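You operate a simulated robot arm through the tools that you are given. There is no shell and no other tool.

You are at the controls of a simulated robot arm. One attempt, no reset.

Task
Wind the film back, put that reel on its peg and load the 1952 reel.
Fine: wind back before the gate opens; gate shut at the end; the lamp stays on, the dials as they are. Where these are worked on the way, their far stop is far enough and under half their travel is too little: film gate.
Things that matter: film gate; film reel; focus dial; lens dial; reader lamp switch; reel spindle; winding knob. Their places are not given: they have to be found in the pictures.

It is judged by the outcome, as a careful person would: the job done as asked, and still so three seconds after it is handed in. It fails if anything else is knocked over, pushed out of place, dropped, spilled or broken.

Robot
A 6-joint arm with a fingered hand, fixed in place. Base frame: the origin is on the floor under the middle of its stand, x ahead of it, y to its left, z up; the work surface is at about z = 800. Units: mm, degrees, N and s.
With the tool pointing down near the work surface it reaches from about 340 to 820 mm from the base axis. Its first joint turns from -166.0 to 166.0 degrees. Payload 4 kg.
The tool frame sits at the grasp point between the pads (the TCP): z along the fingers, y along the line on which they close. The tips reach 26 mm beyond it. The gripper opens to 132 mm; its body begins 73 mm behind the TCP. The gripper is a hand of 5 fingers: y runs from the thumb to the fingers, the wrist lies at [0, 0, -239] in the tool frame, and closing takes about 1.5 s.
Orientation is that of the tool frame in the base frame, as [roll, pitch, yaw] about the fixed x, y, z axes, in that order (R = Rz(yaw) Ry(pitch) Rx(roll)). With the fingers straight down and closing along the base's y, the tool's x points along the base's -x, its y along +y and its z along -z.

Tools
- The arm moves only by the tool arm_command. Its argument "targets" is a list of rows, each a list of 6 numbers: the shift along the tool's x, y, z in units of 300 mm (1.0 is 300 mm), then the turn, a rotation vector about the tool's x, y, z in units of 90 degrees (1.0 is 90 degrees). In form: [[dx, dy, dz, rx, ry, rz], ...]. A call has 1 to 20 rows; each row is the pose to reach, as a shift and turn from the pose commanded when the call began, along the tool's axes at that moment. "claw" is the opening, from 0 (shut) to 1 (fully open), set as the call begins (left out, the last holds). A call with a number of a shift or a turn outside -1 to 1 is refused whole. Each row takes 0.2 s and may step no farther than 50 mm and 8.6 degrees from the row before; otherwise, or with a gripper value out of range, the whole call is refused. A pose out of reach is approached as far as the arm can. The call stops where the force on the tool passes 40 N (or 10 N more than at its start, if that is more) or the arm is blocked; 0.2 s more then pass. Each finger travels about 45 mm/s and halts on what it meets, pressing with about 29 N; the grip force reading is that of the motor and also rises with nothing between the fingers. The clock runs only during rows and for 0.2 s after the last one: add rows that repeat a pose to give the fingers time. It gives the time, the measured TCP pose, the force on the tool (base axes), the opening and the grip force at its end, in the units of the frame above (readings bear some noise), with the torque about the TCP (base axes, N m) and any sound that the robot's microphone picked up.
- Cameras (640 x 400 px; columns grow to the right, rows downward): "scene" is fixed at [53.3, -648.9, 1401.2]; the picture's right is [0.82, -0.57, 0.00], its down [-0.18, -0.26, -0.95] and it looks along [0.54, 0.78, -0.32] (base axes); focal length 336 px, centre (320, 200). "wrist" rides on the gripper at [84, 2, -97] in the tool frame; the picture's right is [-0.02, 1.00, 0.00], its down [-0.75, -0.02, -0.66] and it looks along [-0.66, -0.01, 0.75] (tool axes); focal length 270 px, centre (320, 200).
- snapshot(camera): a new picture of that camera. It takes no simulated time.
- set_fingers(finger1, finger2, finger3, finger4, thumb_bend): sets how far each is bent, from 0 (flat) to 100 (curled in); at 30 the hand is open as for a grip, at 70 the pads meet at the TCP. One left out holds its place. A second passes; each finger stops where it meets its share of the squeeze, and holds until it gets a number again. A gripper value or a shape takes the hand back. It gives what a move gives, with no picture; readings hold the bend of each and the force on the fingers (four entries, about 0 where the hand has none), thumb and palm.
- set_grasp(shape): the hand has 5 fingers and takes this shape, open, in about a second: jaw (thumb against the fingers, like two jaws); tri (thumb and two fingers); tip (a fingertip pinch); poke (one finger out to press); point (the index stretched); flat (the hand flat); cup (the hand cupped); fist (a fist). The gripper value then closes the fingers along that shape, each until it touches; the sizes above hold for jaw. It gives what a move gives, with no picture.
- pixel_to_xyz(camera, pixels): for up to 12 pixels [column, row] of the newest picture of that camera ("zoom" is the newest enlarged one), the place [x, y, z] in the base frame of the surface seen there, good to about 3 mm, but the place of the scene camera against the robot may be out by one fixed shift of up to 12 mm in any direction. It takes no simulated time.
- close_up(camera, box): a new picture of the part [left, top, right, bottom] of that camera's present view, enlarged. It takes no simulated time.
- job_done(): hands the job in; it is judged then, once.

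Unless the task says otherwise, let go and move clear before handing in.

The tools are called after "Emit:" as name(argument=value, ...) on one line, values as JSON. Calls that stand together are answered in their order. arm_command: Moves the arm, as the interface text tells. Its arguments: {"type":"object","properties":{"targets":{"type":"array","items":{"type":"array","items":{"type":"number"}}},"claw":{"type":"number"}},"required":["targets"]} The other tools are called the same way: set_grasp (shape) gives the hand a shape; set_fingers (finger1, finger2, finger3, finger4, thumb_bend) moves the fingers one by one; snapshot (camera) takes a picture; pixel_to_xyz (camera, pixels) gives the place of the surface under pixels of a picture; close_up (camera, box) takes an enlarged picture of a part of a camera's view; job_done () hands the job in.

At the start:

```text
clock: 0.0
position: [541.9, 38.3, 1142.3]
tcp_rot: [-179.9, 0.0, 180.0]
ft_force: [0.2, -0.1, 0.3]
wrist_torque: [0.01, -0.02, -0.02]
finger_gap: 131.5
grasp_force: 0.1
shape: jaw
bend: [30.0, 30.0, 30.0, 30.0, 30.0]
finger forces: [0.0, 0.0, 0.1, 0.0, 0.0, 0.1]
```

scene: 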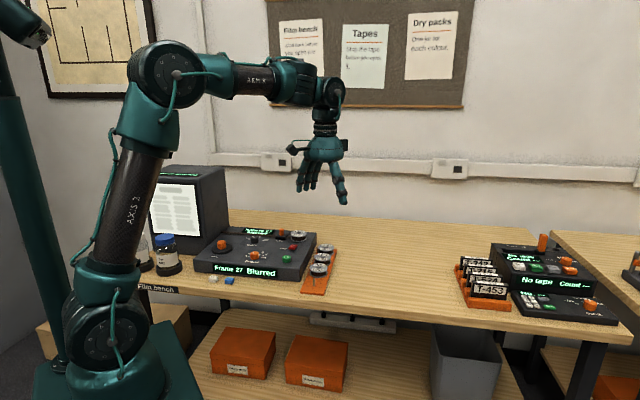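
wrist: 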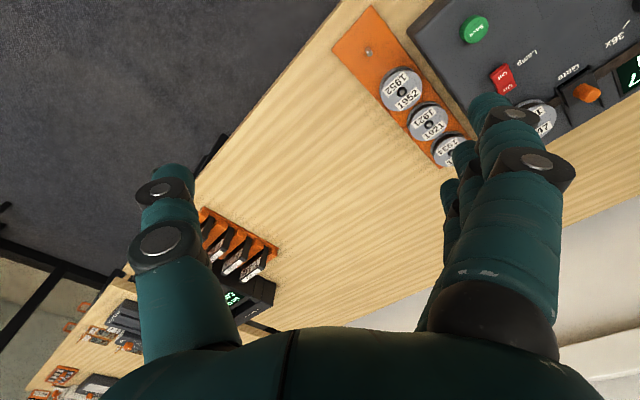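

The scene shows the microfilm reader near (255,255) with a reel rack around (320,270). I'll zoom in on both before I move anything.

Emit:
close_up(camera="scene", box=[180, 210, 350, 310])

Emit:
close_up(camera="wrist", box=[320, 0, 640, 200])

Emit:
close_up(camera="scene", box=[265, 0, 465, 110])

```text
3.76 times, centred on (265, 260) of scene
```

zoom: 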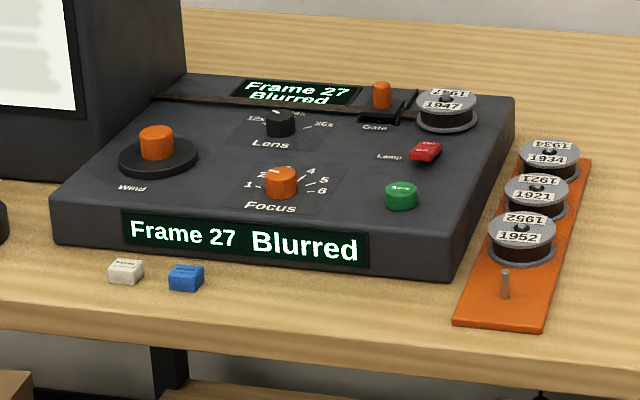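

```text
2.00 times, centred on (480, 100) of wrist
```

zoom: 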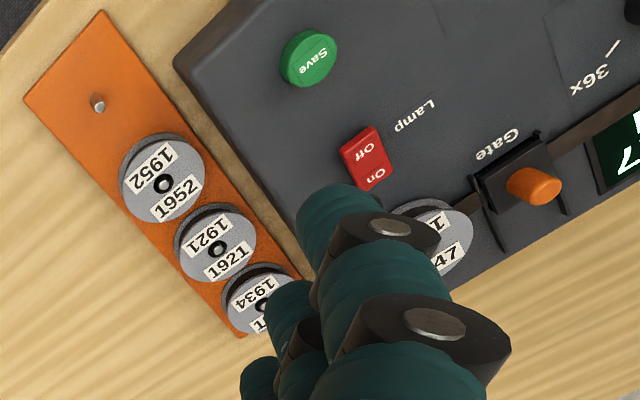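

```text
3.20 times, centred on (365, 55) of scene
```

zoom: 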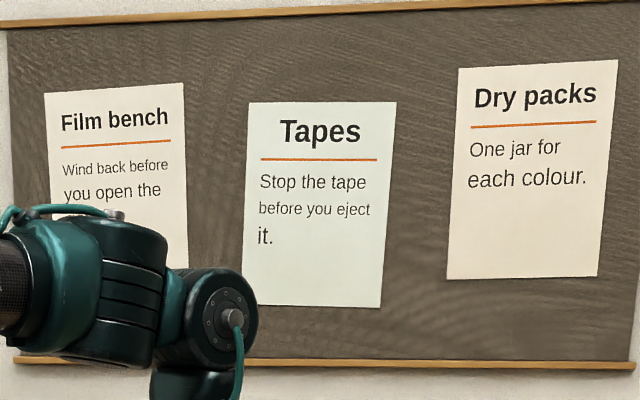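

The loaded reel is 1947 with its gate lever left of it. The rack holds 1934, 1921 and 1952, and its front peg is empty. Next I'll measure these in the zoomed scene view.

Emit:
close_up(camera="scene", box=[180, 210, 350, 310])

Emit:
pixel_to_xyz(camera="zoom", pixels=[[157, 131], [157, 165], [281, 173], [280, 118], [382, 86], [381, 115], [446, 97], [424, 150], [402, 192], [505, 273], [504, 299], [522, 230]])

Emit:
pixel_to_xyz(camera="zoom", pixels=[[536, 188], [549, 154], [550, 200], [590, 165], [455, 322], [543, 330], [448, 280], [52, 240], [180, 75], [512, 97], [420, 260], [110, 140]])

Emit:
snapshot(camera="wrist")

Emit:
pixel_to_xyz(camera="wrist", pixels=[[401, 92], [369, 52], [428, 124], [475, 27], [505, 79], [587, 92], [332, 44], [373, 6], [409, 2], [429, 119], [540, 115], [580, 85]])

```text
3.76 times, centred on (265, 260) of scene
```

zoom: 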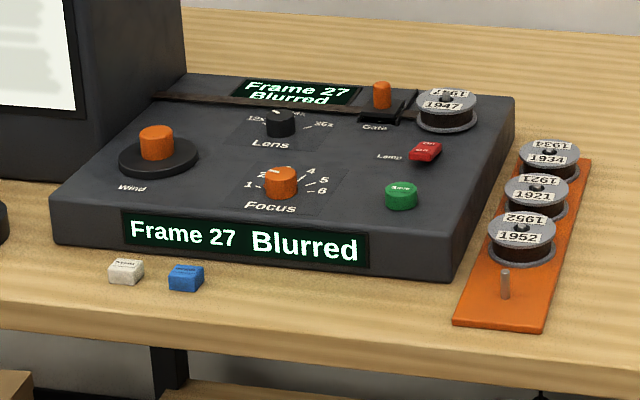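

```text
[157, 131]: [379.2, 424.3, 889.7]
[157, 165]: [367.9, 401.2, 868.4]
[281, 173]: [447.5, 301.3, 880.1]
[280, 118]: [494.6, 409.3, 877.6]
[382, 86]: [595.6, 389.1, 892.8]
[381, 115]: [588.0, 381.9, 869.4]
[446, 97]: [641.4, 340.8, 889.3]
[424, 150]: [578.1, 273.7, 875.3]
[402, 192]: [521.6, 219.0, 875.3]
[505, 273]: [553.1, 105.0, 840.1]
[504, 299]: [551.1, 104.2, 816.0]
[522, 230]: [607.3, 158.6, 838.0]
```

```text
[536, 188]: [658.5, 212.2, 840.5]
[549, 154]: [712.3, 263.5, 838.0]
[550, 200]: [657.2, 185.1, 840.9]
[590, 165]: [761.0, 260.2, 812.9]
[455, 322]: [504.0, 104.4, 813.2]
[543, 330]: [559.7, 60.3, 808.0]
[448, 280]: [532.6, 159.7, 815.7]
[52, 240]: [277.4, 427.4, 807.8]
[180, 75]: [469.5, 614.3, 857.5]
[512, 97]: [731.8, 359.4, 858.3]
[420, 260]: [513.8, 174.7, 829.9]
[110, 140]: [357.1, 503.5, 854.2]
```

```text
taken
```

wrist: 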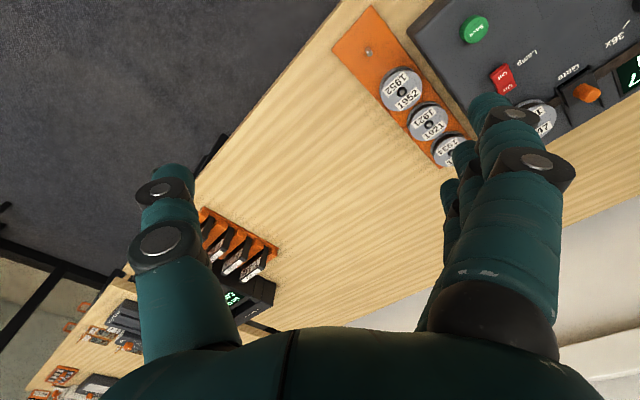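

```text
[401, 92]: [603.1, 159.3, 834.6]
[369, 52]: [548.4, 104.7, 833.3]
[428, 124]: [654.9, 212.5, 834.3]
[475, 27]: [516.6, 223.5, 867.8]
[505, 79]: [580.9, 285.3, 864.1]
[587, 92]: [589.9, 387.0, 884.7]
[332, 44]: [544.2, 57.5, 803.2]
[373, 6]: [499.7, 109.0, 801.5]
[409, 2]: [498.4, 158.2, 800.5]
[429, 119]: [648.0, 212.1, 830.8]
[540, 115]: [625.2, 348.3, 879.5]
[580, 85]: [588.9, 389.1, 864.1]
```

The wrist view gives 1952 at about (603,159,835), the empty peg at (548,105) and 1947 at about (637,341). I'll move to a high viewpoint over the reader, turned 45° to line up with it.

Emit:
arm_command(targets=[[0.058, 0.141, 0.006, 0, 0, -0.071], [0.116, 0.283, 0.011, 0, 0, -0.143], [0.174, 0.424, 0.017, 0, 0, -0.214], [0.233, 0.566, 0.023, 0, 0, -0.286], [0.291, 0.707, 0.029, 0, 0, -0.357], [0.349, 0.849, 0.034, 0, 0, -0.429], [0.407, 0.99, 0.04, 0, 0, -0.5]])

Emit:
snapshot(camera="wrist")

Emit:
snapshot(camera="scene")

```text
clock: 1.6
position: [419.2, 336.3, 1133.6]
tcp_rot: [180.0, 0.0, -134.9]
ft_force: [-0.1, -0.1, 0.3]
wrist_torque: [-0.03, 0.01, 0.03]
finger_gap: 131.9
grasp_force: 0.2
shape: jaw
bend: [30.0, 30.0, 30.0, 30.0, 30.0]
finger forces: [0.0, 0.1, 0.0, 0.0, 0.0, 0.0]
```

```text
taken
```

wrist: 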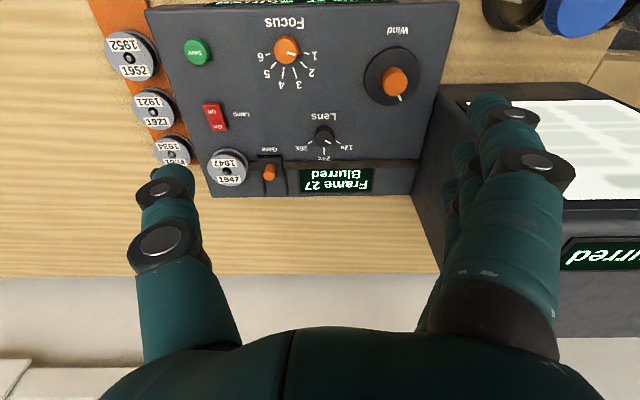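

```text
taken
```

scene: 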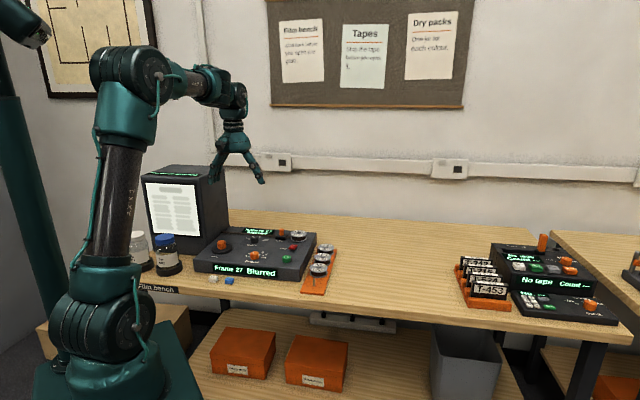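

Now the whole reader top is visible: the wind knob near (395,82), the gate near (270,172), the 1947 reel near (228,165) and the lamp at (215,117). I'll enlarge these and read the notice, which isn't blocked any more.

Emit:
close_up(camera="scene", box=[275, 10, 335, 50])

Emit:
close_up(camera="wrist", box=[340, 10, 480, 110])

Emit:
close_up(camera="wrist", box=[190, 90, 350, 200])

Emit:
close_up(camera="wrist", box=[80, 0, 240, 110])

Emit:
pixel_to_xyz(camera="wrist", pixels=[[395, 82], [390, 75], [287, 48], [324, 137], [269, 173], [228, 163], [215, 116], [198, 52], [132, 55], [155, 109], [176, 152], [116, 10]])

```text
10.00 times, centred on (305, 30) of scene
```

zoom: 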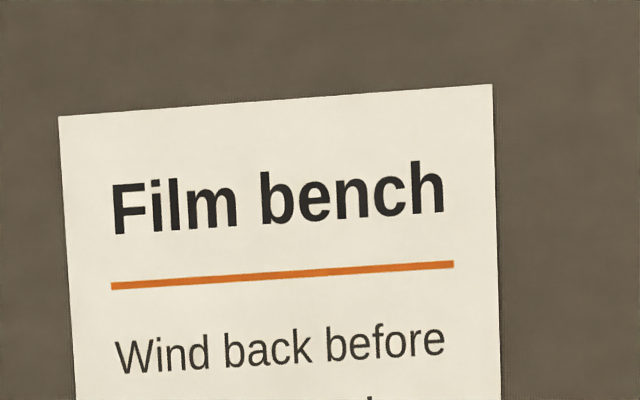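

```text
4.00 times, centred on (410, 60) of wrist
```

zoom: 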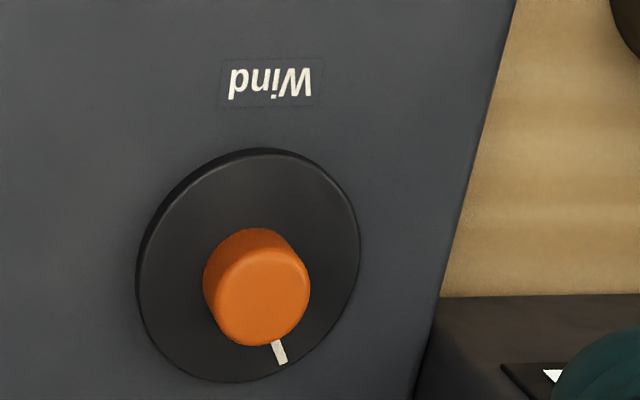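

```text
3.64 times, centred on (270, 145) of wrist
```

zoom: 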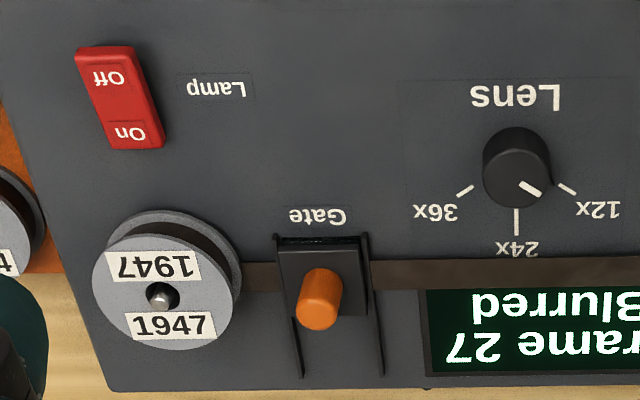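

```text
3.64 times, centred on (160, 55) of wrist
```

zoom: 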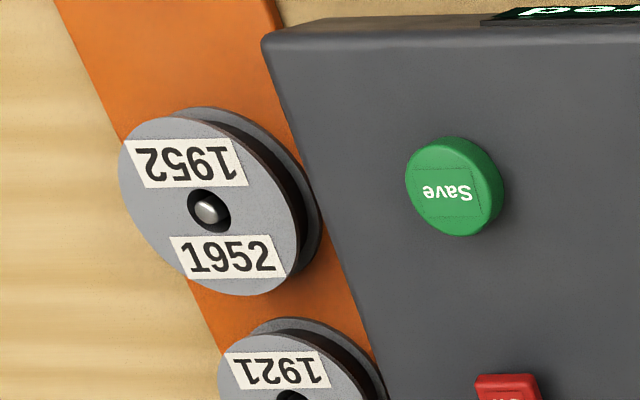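

```text
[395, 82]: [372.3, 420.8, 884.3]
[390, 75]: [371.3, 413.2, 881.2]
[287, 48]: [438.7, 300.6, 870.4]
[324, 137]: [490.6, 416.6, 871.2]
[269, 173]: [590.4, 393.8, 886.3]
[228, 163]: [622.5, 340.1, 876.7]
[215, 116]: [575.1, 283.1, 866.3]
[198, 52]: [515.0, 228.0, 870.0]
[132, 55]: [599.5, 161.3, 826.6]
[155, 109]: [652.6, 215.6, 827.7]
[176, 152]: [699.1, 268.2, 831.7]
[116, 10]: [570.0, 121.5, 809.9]
```

The gate is an orange-knobbed block on rails running toward the back of the reader. The wind knob is about 32 mm wide on a black disc with a white mark. I'll try the "tri" shape in free air to see how it looks.

Emit:
set_grasp(shape="tri")

Emit:
snapshot(camera="wrist")

Emit:
close_up(camera="scene", box=[190, 80, 290, 200])

```text
clock: 2.5
position: [419.0, 335.7, 1132.7]
tcp_rot: [179.9, 0.0, -135.1]
ft_force: [-0.8, 0.0, 0.4]
wrist_torque: [-0.06, 0.02, -0.01]
finger_gap: 131.9
grasp_force: 0.0
shape: tri
bend: [0.0, 30.0, 30.0, 0.0, 30.0]
finger forces: [0.0, 0.0, 0.0, 0.1, 0.0, 0.1]
```

```text
taken
```

wrist: 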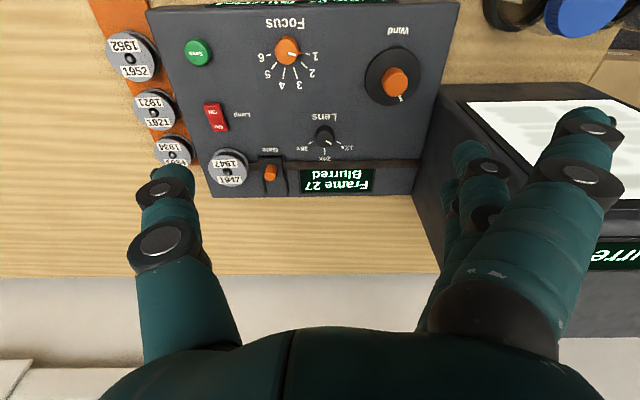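

```text
3.33 times, centred on (240, 140) of scene
```

zoom: 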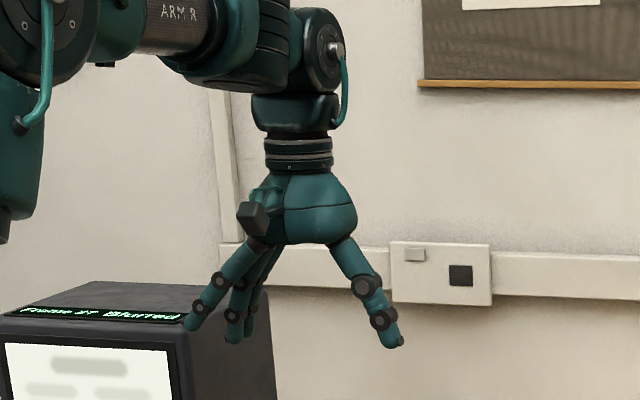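

In "tri" the outer fingers splay outward, which could hit the screen. I'll try curling fingers 1 and 4 fully and half-closing the rest, to see whether that clears.

Emit:
set_fingers(finger1=100, finger2=55, finger3=55, finger4=100, thumb_bend=55)

Emit:
snapshot(camera="wrist")

Emit:
close_up(camera="scene", box=[190, 80, 290, 200])

```text
clock: 3.5
position: [419.1, 336.2, 1132.7]
tcp_rot: [-180.0, 0.0, -134.9]
ft_force: [-0.2, 0.0, -0.3]
wrist_torque: [-0.02, 0.01, 0.0]
finger_gap: 50.3
grasp_force: 0.0
shape: fingers
bend: [100.0, 55.0, 55.0, 100.0, 55.0]
finger forces: [0.1, 0.0, 0.1, 0.0, 0.0, 0.0]
```

```text
taken
```

wrist: 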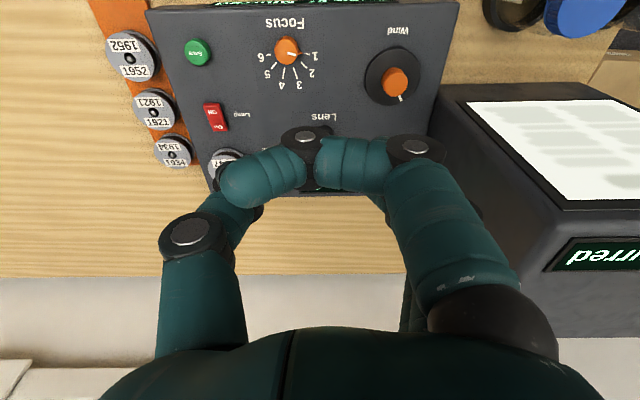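

```text
3.33 times, centred on (240, 140) of scene
```

zoom: 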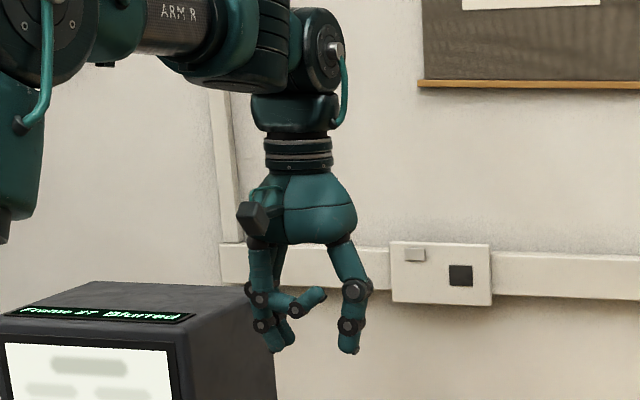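

Curled fingers sit about 40 mm above the tips but block the camera, so jaw suits this better. I'll go back to jaw and measure the monitor corner and the reader edges near the knob, for clearance.

Emit:
set_grasp(shape="jaw")

Emit:
snapshot(camera="wrist")

Emit:
pixel_to_xyz(camera="wrist", pixels=[[441, 85], [467, 102], [560, 85], [600, 100], [414, 190], [455, 5], [438, 83], [150, 12], [208, 190], [385, 100], [515, 15], [570, 20]])

Emit:
pixel_to_xyz(camera="wrist", pixels=[[440, 100], [450, 120], [480, 110], [620, 85], [600, 75], [535, 85]])

Emit:
snapshot(camera="scene")

Emit:
pixel_to_xyz(camera="scene", pixels=[[148, 180], [196, 180], [228, 172], [190, 165], [200, 236], [229, 222], [165, 240], [143, 240]])

```text
clock: 4.4
position: [419.4, 335.2, 1131.2]
tcp_rot: [-180.0, 0.0, -135.0]
ft_force: [-0.4, 0.5, 0.0]
wrist_torque: [0.01, -0.01, 0.04]
finger_gap: 132.0
grasp_force: 0.1
shape: jaw
bend: [30.0, 30.0, 30.0, 30.0, 30.0]
finger forces: [0.1, 0.0, 0.0, 0.0, 0.1, 0.0]
```

```text
taken
```

wrist: 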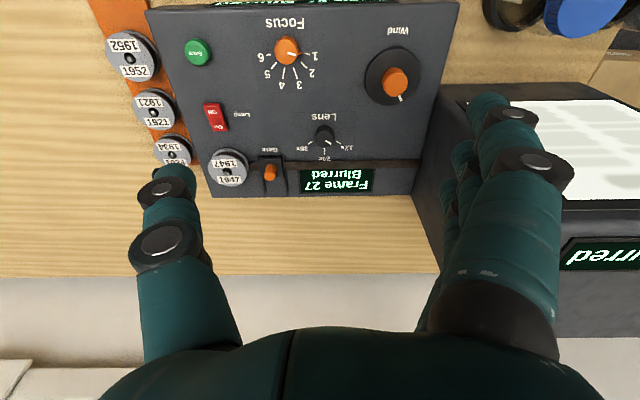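

```text
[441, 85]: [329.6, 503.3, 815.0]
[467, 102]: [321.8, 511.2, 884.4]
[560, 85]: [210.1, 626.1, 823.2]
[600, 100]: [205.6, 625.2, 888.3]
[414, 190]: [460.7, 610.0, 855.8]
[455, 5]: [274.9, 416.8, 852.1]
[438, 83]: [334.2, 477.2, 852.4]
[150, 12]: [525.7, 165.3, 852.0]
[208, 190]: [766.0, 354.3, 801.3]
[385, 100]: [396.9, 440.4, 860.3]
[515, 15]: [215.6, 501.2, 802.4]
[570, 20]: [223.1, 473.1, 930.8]
```

```text
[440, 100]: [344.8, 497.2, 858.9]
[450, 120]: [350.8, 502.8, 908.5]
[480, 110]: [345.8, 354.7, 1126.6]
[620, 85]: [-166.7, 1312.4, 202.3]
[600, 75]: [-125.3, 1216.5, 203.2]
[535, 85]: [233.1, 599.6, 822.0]
```

```text
taken
```

scene: 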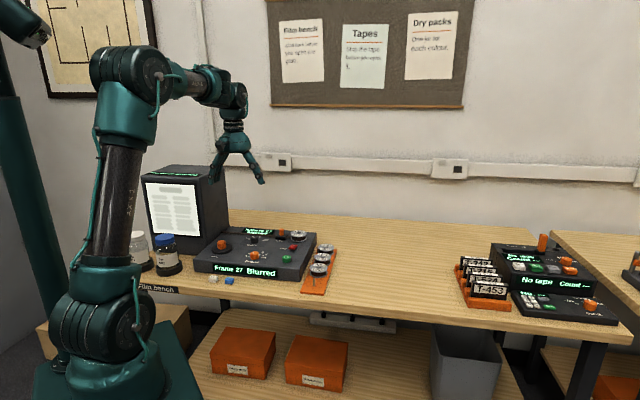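

```text
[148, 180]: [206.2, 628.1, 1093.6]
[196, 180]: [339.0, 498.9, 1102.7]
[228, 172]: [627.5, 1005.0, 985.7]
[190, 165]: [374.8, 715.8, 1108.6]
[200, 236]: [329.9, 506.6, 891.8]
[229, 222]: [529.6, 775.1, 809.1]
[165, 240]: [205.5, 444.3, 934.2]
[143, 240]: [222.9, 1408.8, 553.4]
```

The monitor corner stands at about (335,499) and reaches up to z≈1100, roughly 80 mm from the knob in that direction. I'll close to about 66 mm and come down over the knob to z≈960 for a closer look.

Emit:
arm_command(targets=[[-0.02, 0.063, 0.114, 0, 0, 0], [-0.04, 0.126, 0.228, 0, 0, 0], [-0.06, 0.188, 0.342, 0, 0, 0], [-0.08, 0.251, 0.456, 0, 0, 0], [-0.1, 0.314, 0.57, 0, 0, 0], [-0.1, 0.314, 0.57, 0, 0, 0]], claw=0.5)

Emit:
snapshot(camera="wrist")

Emit:
snapshot(camera="scene")

Emit:
pixel_to_xyz(camera="wrist", pixels=[[320, 100], [320, 80], [320, 130], [300, 100], [340, 100]])

```text
clock: 5.8
position: [376.8, 421.9, 960.2]
tcp_rot: [-180.0, 0.0, -135.0]
ft_force: [0.2, -0.3, -0.2]
wrist_torque: [-0.01, 0.02, 0.0]
finger_gap: 66.9
grasp_force: 0.0
shape: jaw
bend: [73.0, 73.0, 73.0, 73.0, 70.0]
finger forces: [0.1, 0.0, 0.1, 0.0, 0.0, 0.1]
```

```text
taken
```

wrist: 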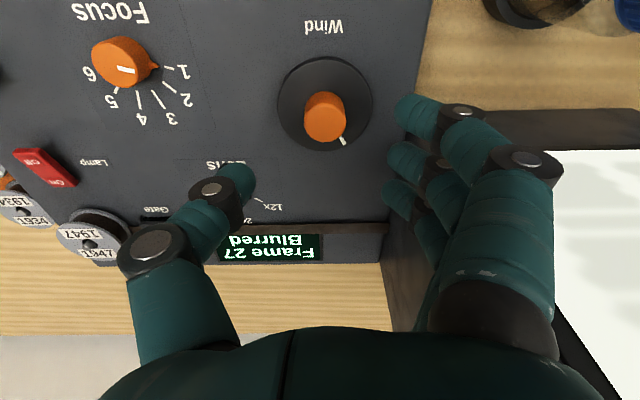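

```text
taken
```

scene: 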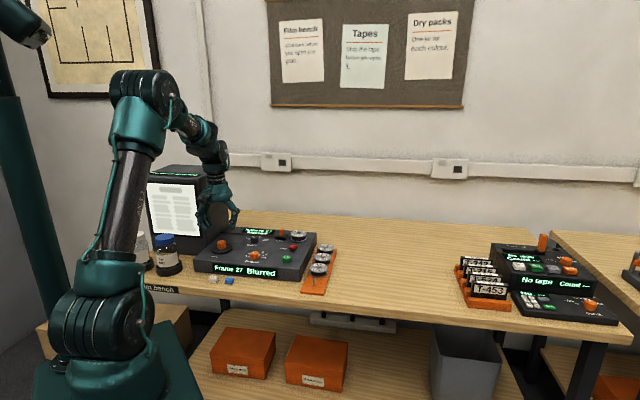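

```text
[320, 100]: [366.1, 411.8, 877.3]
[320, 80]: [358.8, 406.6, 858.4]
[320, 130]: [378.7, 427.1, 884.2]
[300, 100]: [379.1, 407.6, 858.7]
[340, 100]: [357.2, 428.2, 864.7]
```

The knob's top face is near (326,122) in the wrist view, between the thumb and the fingers. I'll zoom to find its centre and the height of the disc.

Emit:
close_up(camera="wrist", box=[260, 40, 390, 165])

Emit:
pixel_to_xyz(camera="zoom", pixels=[[320, 300], [320, 260], [320, 340], [320, 380], [260, 320], [390, 320], [320, 150], [450, 300], [200, 280]])

```text
3.20 times, centred on (325, 102) of wrist
```

zoom: 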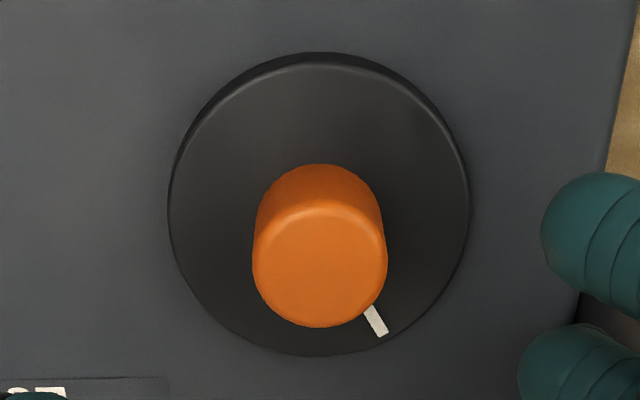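

```text
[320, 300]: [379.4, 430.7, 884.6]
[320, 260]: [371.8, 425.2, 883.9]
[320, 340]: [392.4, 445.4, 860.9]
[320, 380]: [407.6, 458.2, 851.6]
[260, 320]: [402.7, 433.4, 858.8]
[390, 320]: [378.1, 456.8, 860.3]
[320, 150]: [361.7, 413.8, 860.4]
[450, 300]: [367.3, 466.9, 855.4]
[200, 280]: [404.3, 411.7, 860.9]
```

The knob top is at about (372,424,884) and the disc top at about z=860, so my hand is only 3–5 mm off. I'll correct that, lower to z≈892 around the knob and check before closing.

Emit:
arm_command(targets=[[0.008, 0.0133, 0.04, 0, 0, 0], [0.008, 0.0133, 0.08, 0, 0, 0], [0.008, 0.0133, 0.12, 0, 0, 0], [0.008, 0.0133, 0.16, 0, 0, 0], [0.008, 0.0133, 0.195, 0, 0, 0], [0.008, 0.0133, 0.224, 0, 0, 0]])

Emit:
snapshot(camera="wrist")

Emit:
close_up(camera="scene", box=[140, 160, 340, 285])

```text
clock: 7.2
position: [371.0, 423.4, 893.2]
tcp_rot: [180.0, 0.1, -135.0]
ft_force: [-0.9, 0.1, 0.0]
wrist_torque: [-0.01, 0.03, -0.02]
finger_gap: 66.6
grasp_force: 0.2
shape: jaw
bend: [73.0, 73.0, 73.0, 73.0, 70.0]
finger forces: [0.1, 0.1, 0.0, 0.0, 0.1, 0.0]
```

```text
taken
```

wrist: 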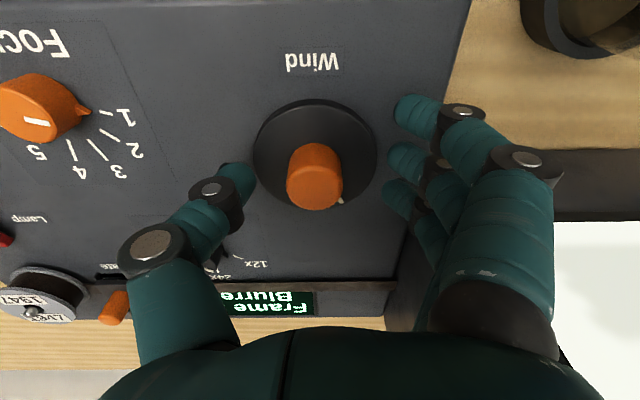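

```text
3.20 times, centred on (240, 222) of scene
```

zoom: 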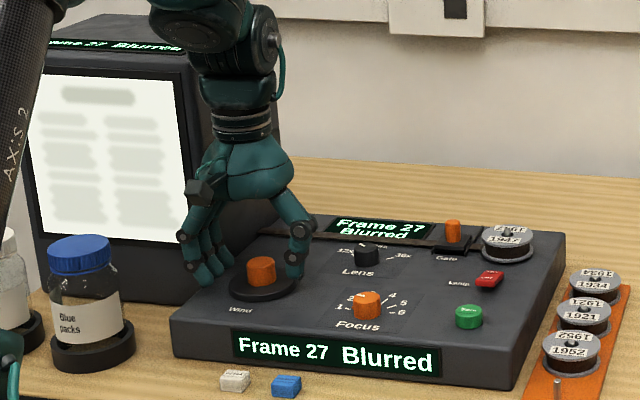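

The thumb and fingers straddle the knob at (315,180) evenly. I'll close on it and watch the readings.

Emit:
arm_command(targets=[[0, 0, 0, 0, 0, 0], [0, 0, 0, 0, 0, 0], [0, 0, 0, 0, 0, 0], [0, 0, 0, 0, 0, 0], [0, 0, 0, 0, 0, 0], [0, 0, 0, 0, 0, 0]], claw=0.1)

Emit:
snapshot(camera="wrist")

Emit:
close_up(camera="scene", box=[140, 160, 340, 285])

```text
clock: 8.6
position: [371.7, 422.8, 892.5]
tcp_rot: [-179.9, 0.0, -135.2]
ft_force: [6.9, -9.4, -1.7]
wrist_torque: [-0.12, -0.01, -0.04]
finger_gap: 11.4
grasp_force: 29.4
shape: jaw
bend: [67.0, 71.0, 72.0, 67.0, 70.0]
finger forces: [0.0, 6.8, 7.6, 0.1, 25.3, 0.0]
```

```text
taken
```

wrist: 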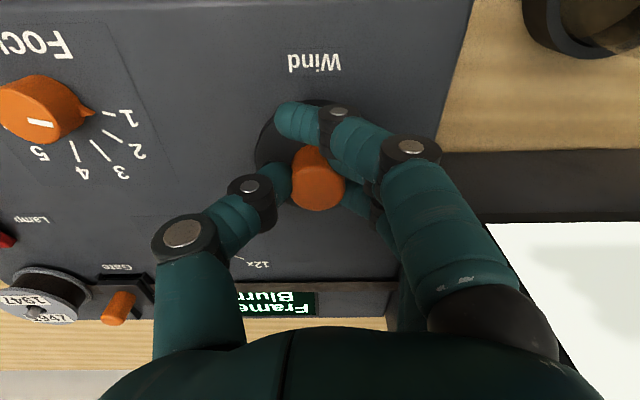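

```text
3.20 times, centred on (240, 222) of scene
```

zoom: 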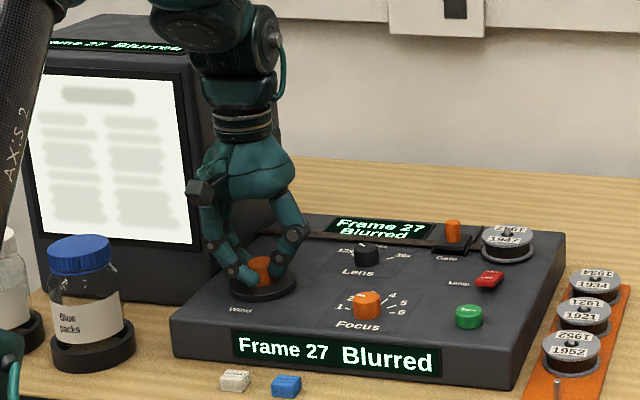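

The knob is held by the thumb and fingers 2 and 3. I'll try a small counterclockwise turn of about 24°, seen from above, and read the frame number.

Emit:
arm_command(targets=[[0, 0, 0, 0, 0, -0.067], [0, 0, 0, 0, 0, -0.133], [0, 0, 0, 0, 0, -0.2], [0, 0, 0, 0, 0, -0.267]])

Emit:
close_up(camera="scene", box=[140, 160, 340, 285])

Emit:
snapshot(camera="wrist")

```text
clock: 9.6
position: [370.4, 421.8, 892.6]
tcp_rot: [179.9, -0.1, -111.0]
ft_force: [14.1, -23.0, -2.2]
wrist_torque: [-0.41, -0.19, -0.17]
finger_gap: 12.1
grasp_force: 29.2
shape: jaw
bend: [67.0, 71.0, 72.0, 67.0, 70.0]
finger forces: [0.0, 9.4, 4.8, 0.1, 34.0, 0.0]
```

```text
3.20 times, centred on (240, 222) of scene
```

zoom: 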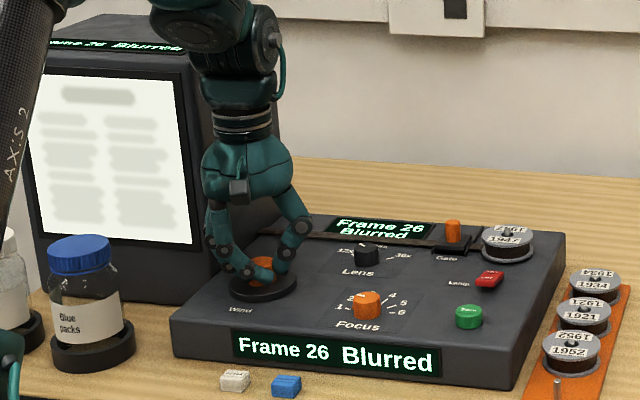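

```text
taken
```

wrist: 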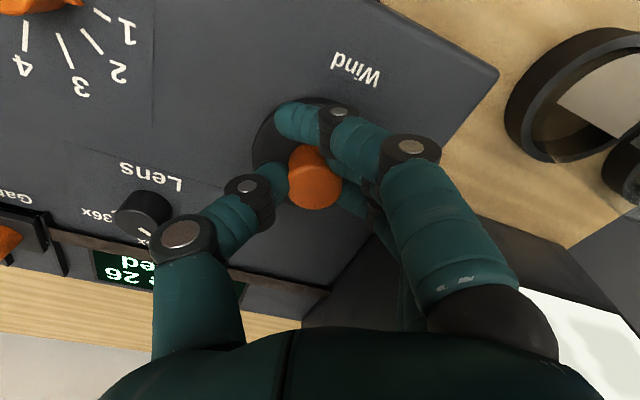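

Turning 24° counterclockwise took the display from Frame 27 to Frame 26, so this is the winding-back direction. Side force reached 27 N, so I'll shift about 2 mm to ease it and see how stiff the hold is.

Emit:
arm_command(targets=[[0.004, -0.0053, 0, 0, 0, 0], [0.004, -0.0053, 0, 0, 0, 0]])

```text
clock: 10.2
position: [370.9, 422.9, 892.2]
tcp_rot: [-180.0, 0.1, -110.9]
ft_force: [5.3, -15.0, -2.2]
wrist_torque: [-0.23, -0.03, -0.05]
finger_gap: 11.7
grasp_force: 29.8
shape: jaw
bend: [67.0, 71.0, 72.0, 67.0, 70.0]
finger forces: [0.0, 10.7, 7.1, 0.0, 27.0, 0.0]
```

Shifting 2 mm took off about 12 N, and most of the remaining force looks like the thumb driving the knob. I'll continue counterclockwise by 40° and check the force and the frame number.

Emit:
arm_command(targets=[[0, 0, 0, 0, 0, -0.08], [0, 0, 0, 0, 0, -0.16], [0, 0, 0, 0, 0, -0.24], [0, 0, 0, 0, 0, -0.32], [0, 0, 0, 0, 0, -0.4]])

Emit:
close_up(camera="scene", box=[140, 160, 340, 285])

```text
clock: 11.4
position: [372.1, 421.8, 893.4]
tcp_rot: [-179.9, 0.0, -75.1]
ft_force: [21.7, -23.1, -5.5]
wrist_torque: [-0.41, -0.28, -0.11]
finger_gap: 11.6
grasp_force: 28.7
shape: jaw
bend: [67.0, 71.0, 72.0, 67.0, 70.0]
finger forces: [0.0, 15.6, 4.9, 0.1, 30.6, 0.0]
```

```text
3.20 times, centred on (240, 222) of scene
```

zoom: 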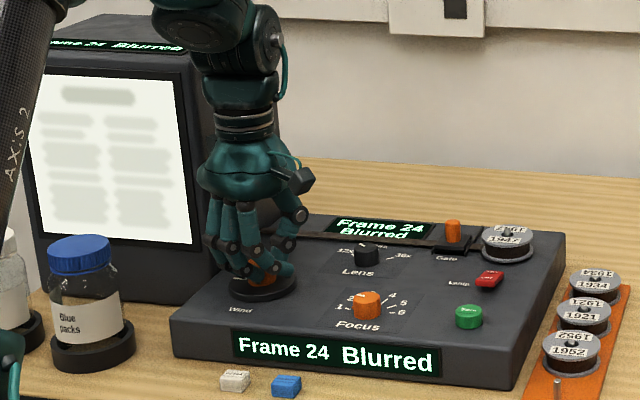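

The display shows Frame 24 after 60°, about 20° per frame. The forces suggest the true knob axis is about (375,424.5), some 4 mm from my axis. I'll open, recentre and rotate back for a longer stroke.

Emit:
arm_command(targets=[[0, 0, 0, 0, 0, 0], [0, 0, 0, 0, 0, 0], [0, 0, 0, 0, 0, 0], [0, 0, 0, 0, 0, 0], [-0.0039, -0.0138, 0, 0, 0, 0], [-0.0039, -0.0138, 0, 0, 0, 0.09], [-0.0039, -0.0138, 0, 0, 0, 0.18], [-0.0039, -0.0138, 0, 0, 0, 0.27], [-0.0039, -0.0138, 0, 0, 0, 0.36], [-0.0039, -0.0138, 0, 0, 0, 0.45], [-0.0039, -0.0138, 0, 0, 0, 0.54], [-0.0039, -0.0138, 0, 0, 0, 0.63], [-0.0039, -0.0138, 0, 0, 0, 0.67]], claw=0.5)

Emit:
snapshot(camera="wrist")

Emit:
close_up(camera="scene", box=[140, 160, 340, 285])

```text
clock: 14.2
position: [376.3, 425.0, 893.1]
tcp_rot: [180.0, 0.0, -135.4]
ft_force: [0.0, 0.1, 0.2]
wrist_torque: [0.0, -0.01, 0.0]
finger_gap: 65.3
grasp_force: 0.0
shape: jaw
bend: [73.0, 73.0, 73.0, 73.0, 70.0]
finger forces: [0.1, 0.1, 0.0, 0.0, 0.0, 0.0]
```

```text
taken
```

wrist: 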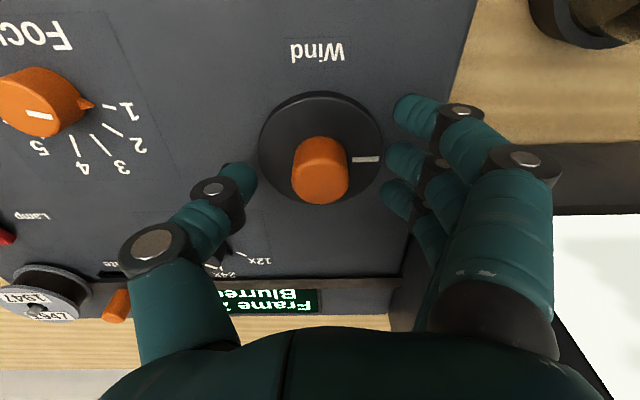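

```text
3.20 times, centred on (240, 222) of scene
```

zoom: 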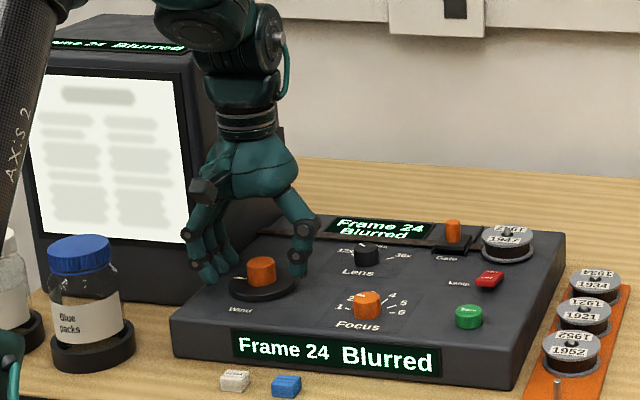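

The white mark moved about 60° and stayed, with no slip or spring-back. I'll rotate the open hand back another 70° so the next stroke can be longer.

Emit:
arm_command(targets=[[0, 0, 0, 0, 0, 0.0864], [0, 0, 0, 0, 0, 0.1728], [0, 0, 0, 0, 0, 0.2592], [0, 0, 0, 0, 0, 0.3456], [0, 0, 0, 0, 0, 0.432], [0, 0, 0, 0, 0, 0.5184], [0, 0, 0, 0, 0, 0.6048], [0, 0, 0, 0, 0, 0.6912], [0, 0, 0, 0, 0, 0.7776]])

Emit:
snapshot(camera="wrist")

Emit:
close_up(camera="scene", box=[140, 160, 340, 285])

```text
clock: 16.2
position: [376.0, 425.2, 892.8]
tcp_rot: [-180.0, 0.1, 154.6]
ft_force: [-0.7, 0.4, -0.1]
wrist_torque: [-0.02, -0.01, 0.0]
finger_gap: 65.2
grasp_force: 0.0
shape: jaw
bend: [73.0, 73.0, 73.0, 73.0, 70.0]
finger forces: [0.0, 0.1, 0.1, 0.1, 0.0, 0.1]
```

```text
taken
```

wrist: 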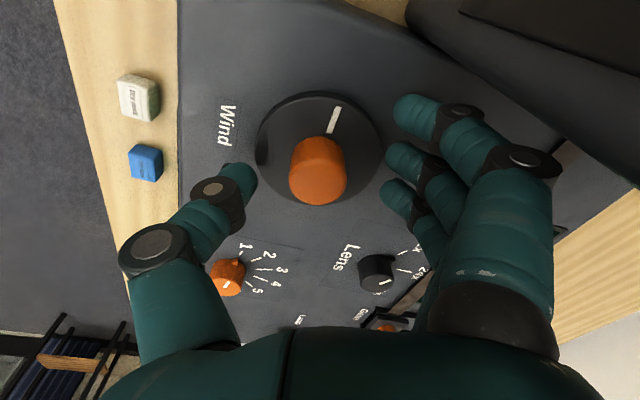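

```text
3.20 times, centred on (240, 222) of scene
```

zoom: 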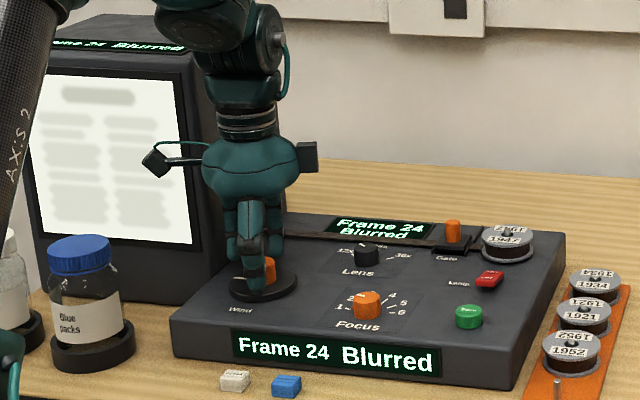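

The hand is centred on the knob at (318,170) with clear space around it. I'll close on it and turn 90° counterclockwise.

Emit:
arm_command(targets=[[0, 0, 0, 0, 0, 0], [0, 0, 0, 0, 0, 0], [0, 0, 0, 0, 0, 0], [0, 0, 0, 0, 0, 0], [0, 0, 0, 0, 0, 0], [0, 0, 0, 0, 0, 0], [0, 0, 0, 0, 0, -0.08], [0, 0, 0, 0, 0, -0.16], [0, 0, 0, 0, 0, -0.24], [0, 0, 0, 0, 0, -0.32], [0, 0, 0, 0, 0, -0.4], [0, 0, 0, 0, 0, -0.48], [0, 0, 0, 0, 0, -0.56], [0, 0, 0, 0, 0, -0.64], [0, 0, 0, 0, 0, -0.72], [0, 0, 0, 0, 0, -0.8], [0, 0, 0, 0, 0, -0.88], [0, 0, 0, 0, 0, -0.96]], claw=0.1)

Emit:
close_up(camera="scene", box=[140, 160, 340, 285])

```text
clock: 20.0
position: [374.5, 426.1, 892.2]
tcp_rot: [-180.0, 0.2, -118.6]
ft_force: [26.1, 17.2, -2.3]
wrist_torque: [0.38, -0.4, -0.61]
finger_gap: 11.0
grasp_force: 29.2
shape: jaw
bend: [67.0, 72.0, 72.0, 67.0, 70.0]
finger forces: [0.1, 7.5, 33.6, 0.0, 25.3, 0.0]
```

```text
3.20 times, centred on (240, 222) of scene
```

zoom: 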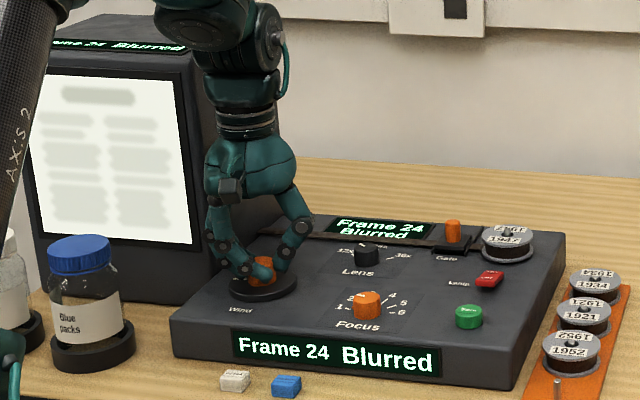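

The display still reads Frame 24 after an 86° turn, and torque rose to 0.6 N·m, so either the hand slipped or the knob is blocked. The mark on the disc should show which.

Emit:
close_up(camera="wrist", box=[220, 60, 420, 240])

Emit:
close_up(camera="scene", box=[190, 220, 260, 264])

```text
2.22 times, centred on (320, 150) of wrist
```

zoom: 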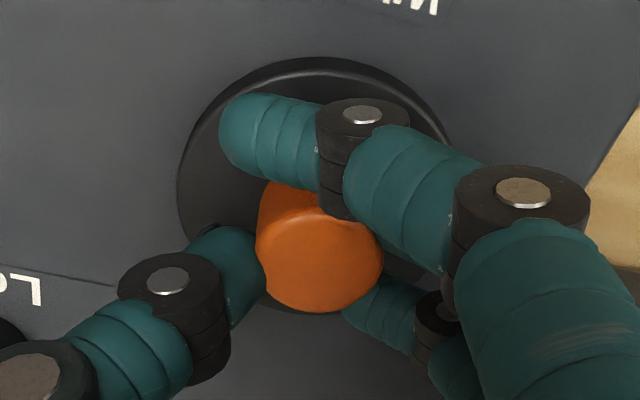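

```text
9.09 times, centred on (225, 242) of scene
```

zoom: 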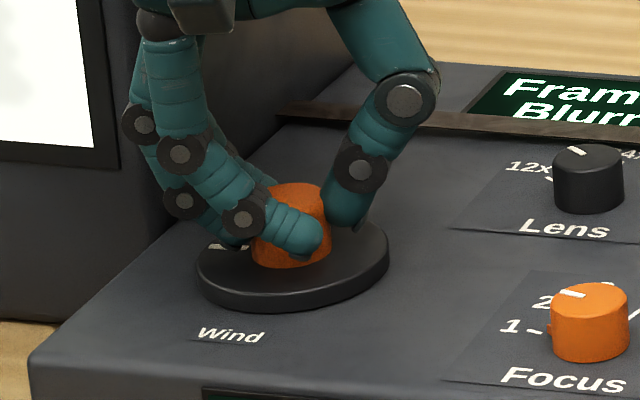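

The mark is still near its earlier place, so the hand slipped. My axis is also about 5 mm off, since the images put the knob axis near (371.5,422). I'll open and look at the mark again.

Emit:
arm_command(targets=[[0, 0, 0, 0, 0, 0], [0, 0, 0, 0, 0, 0], [0, 0, 0, 0, 0, 0], [0, 0, 0, 0, 0, 0], [0, 0, 0, 0, 0, 0]], claw=0.5)

Emit:
snapshot(camera="wrist")

Emit:
close_up(camera="wrist", box=[230, 70, 410, 230])

Emit:
close_up(camera="scene", box=[190, 220, 260, 264])

```text
clock: 21.2
position: [375.0, 424.3, 893.0]
tcp_rot: [179.9, 0.0, -118.8]
ft_force: [-0.8, -1.3, 0.4]
wrist_torque: [0.03, -0.02, 0.05]
finger_gap: 64.9
grasp_force: 0.0
shape: jaw
bend: [73.0, 73.0, 73.0, 73.0, 70.0]
finger forces: [0.0, 0.1, 0.0, 1.0, 0.0, 0.0]
```

```text
taken
```

wrist: 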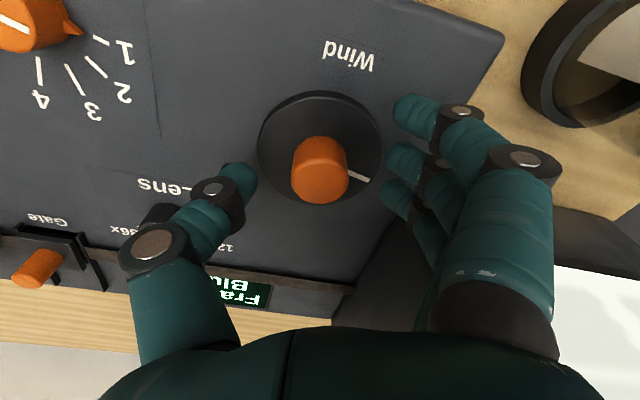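

```text
2.50 times, centred on (320, 150) of wrist
```

zoom: 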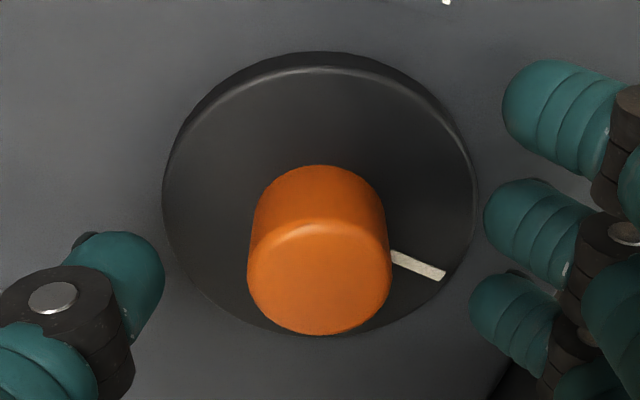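

```text
9.09 times, centred on (225, 242) of scene
```

zoom: 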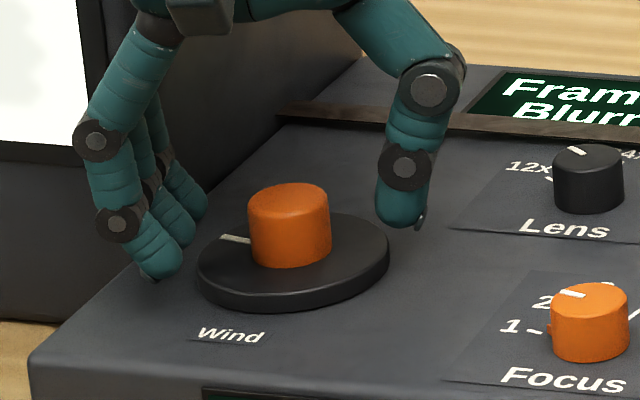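

Open again, the mark sits at about 115–125°, so the last stroke mostly slipped. I'm still about 3 mm off axis. I'll shift +2.7 mm in x and +0.9 mm in y, regrip here and turn a short 32° to compare.

Emit:
arm_command(targets=[[0.009, 0.003, 0, 0, 0, 0], [0.009, 0.003, 0, 0, 0, 0], [0.009, 0.003, 0, 0, 0, 0], [0.009, 0.003, 0, 0, 0, 0], [0.009, 0.003, 0, 0, 0, 0], [0.009, 0.003, 0, 0, 0, 0], [0.009, 0.003, 0, 0, 0, 0]], claw=0.1)

Emit:
arm_command(targets=[[0, 0, 0, 0, 0, -0.06], [0, 0, 0, 0, 0, -0.12], [0, 0, 0, 0, 0, -0.18], [0, 0, 0, 0, 0, -0.24], [0, 0, 0, 0, 0, -0.3], [0, 0, 0, 0, 0, -0.36]])

Emit:
close_up(camera="scene", box=[140, 160, 340, 285])

Emit:
close_up(camera="wrist", box=[230, 70, 410, 230])

```text
clock: 22.8
position: [373.2, 421.8, 893.6]
tcp_rot: [-180.0, 0.1, -119.1]
ft_force: [11.2, -6.0, -2.0]
wrist_torque: [-0.08, -0.1, 0.01]
finger_gap: 11.1
grasp_force: 29.5
shape: jaw
bend: [67.0, 72.0, 72.0, 67.0, 70.0]
finger forces: [0.0, 7.0, 7.3, 0.1, 27.7, 0.1]
```

```text
clock: 24.2
position: [373.8, 422.0, 892.9]
tcp_rot: [-180.0, -0.1, -86.6]
ft_force: [19.2, -24.9, 6.6]
wrist_torque: [-0.34, -0.33, -0.72]
finger_gap: 11.1
grasp_force: 28.2
shape: jaw
bend: [67.0, 72.0, 72.0, 67.0, 70.0]
finger forces: [0.0, 5.0, 12.3, 0.0, 39.3, 0.1]
```

```text
3.20 times, centred on (240, 222) of scene
```

zoom: 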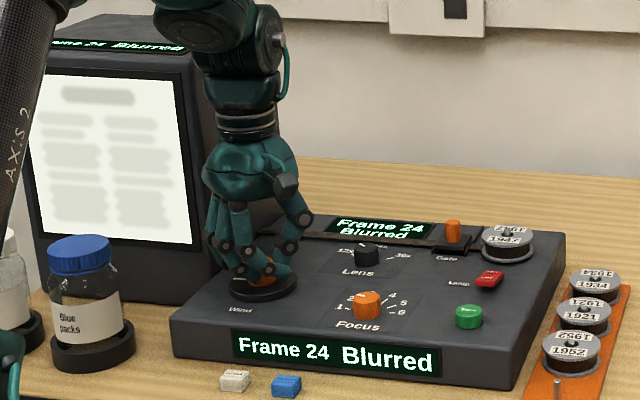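

```text
2.50 times, centred on (320, 150) of wrist
```

zoom: 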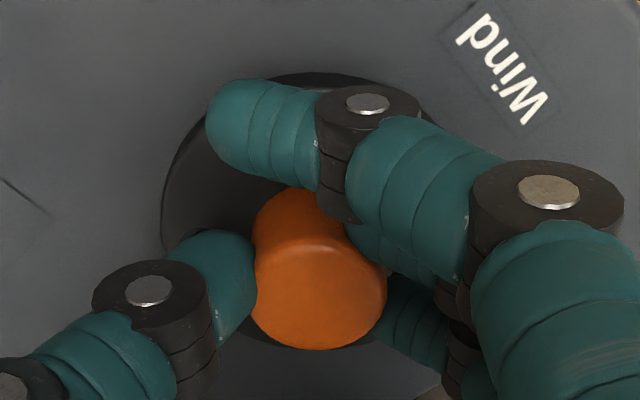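

Torque reached 0.72 N·m and the display stayed at Frame 24, whereas it turned freely below 0.3 N·m before, so this looks like a stop. I'll release and compare the mark and displays closely.

Emit:
arm_command(targets=[[0, 0, 0, 0, 0, 0], [0, 0, 0, 0, 0, 0], [0, 0, 0, 0, 0, 0], [0, 0, 0, 0, 0, 0.09], [0, 0, 0, 0, 0, 0.18], [0, 0, 0, 0, 0, 0.27], [0, 0, 0, 0, 0, 0.36]], claw=0.5)

Emit:
close_up(camera="wrist", box=[230, 70, 410, 230])

Emit:
close_up(camera="scene", box=[190, 220, 260, 264])

Emit:
close_up(camera="scene", box=[140, 160, 240, 240])

```text
clock: 25.8
position: [374.8, 423.4, 892.8]
tcp_rot: [-179.9, 0.1, -119.0]
ft_force: [-0.2, -0.4, -0.6]
wrist_torque: [-0.01, 0.01, -0.02]
finger_gap: 65.2
grasp_force: 0.1
shape: jaw
bend: [73.0, 73.0, 73.0, 73.0, 70.0]
finger forces: [0.0, 0.0, 0.1, 0.0, 0.0, 0.0]
```

```text
2.50 times, centred on (320, 150) of wrist
```

zoom: 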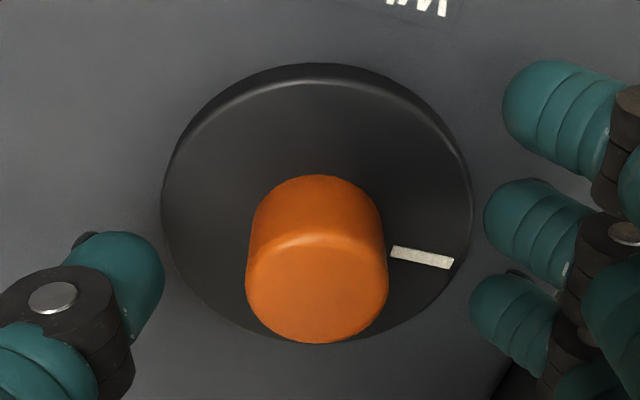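

```text
9.09 times, centred on (225, 242) of scene
```

zoom: 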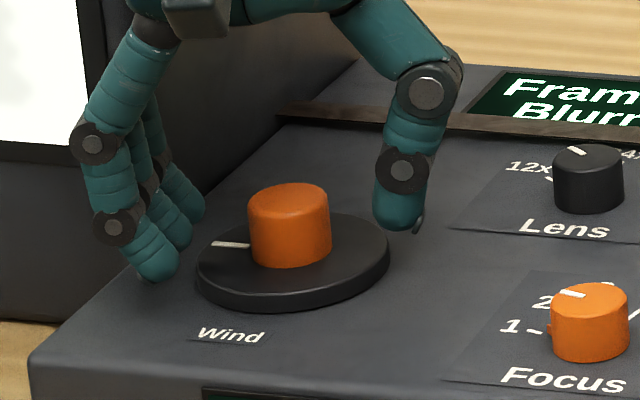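

```text
5.00 times, centred on (190, 200) of scene
```

zoom: 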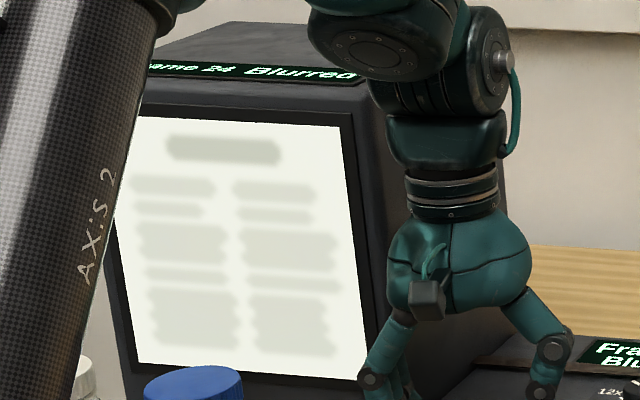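

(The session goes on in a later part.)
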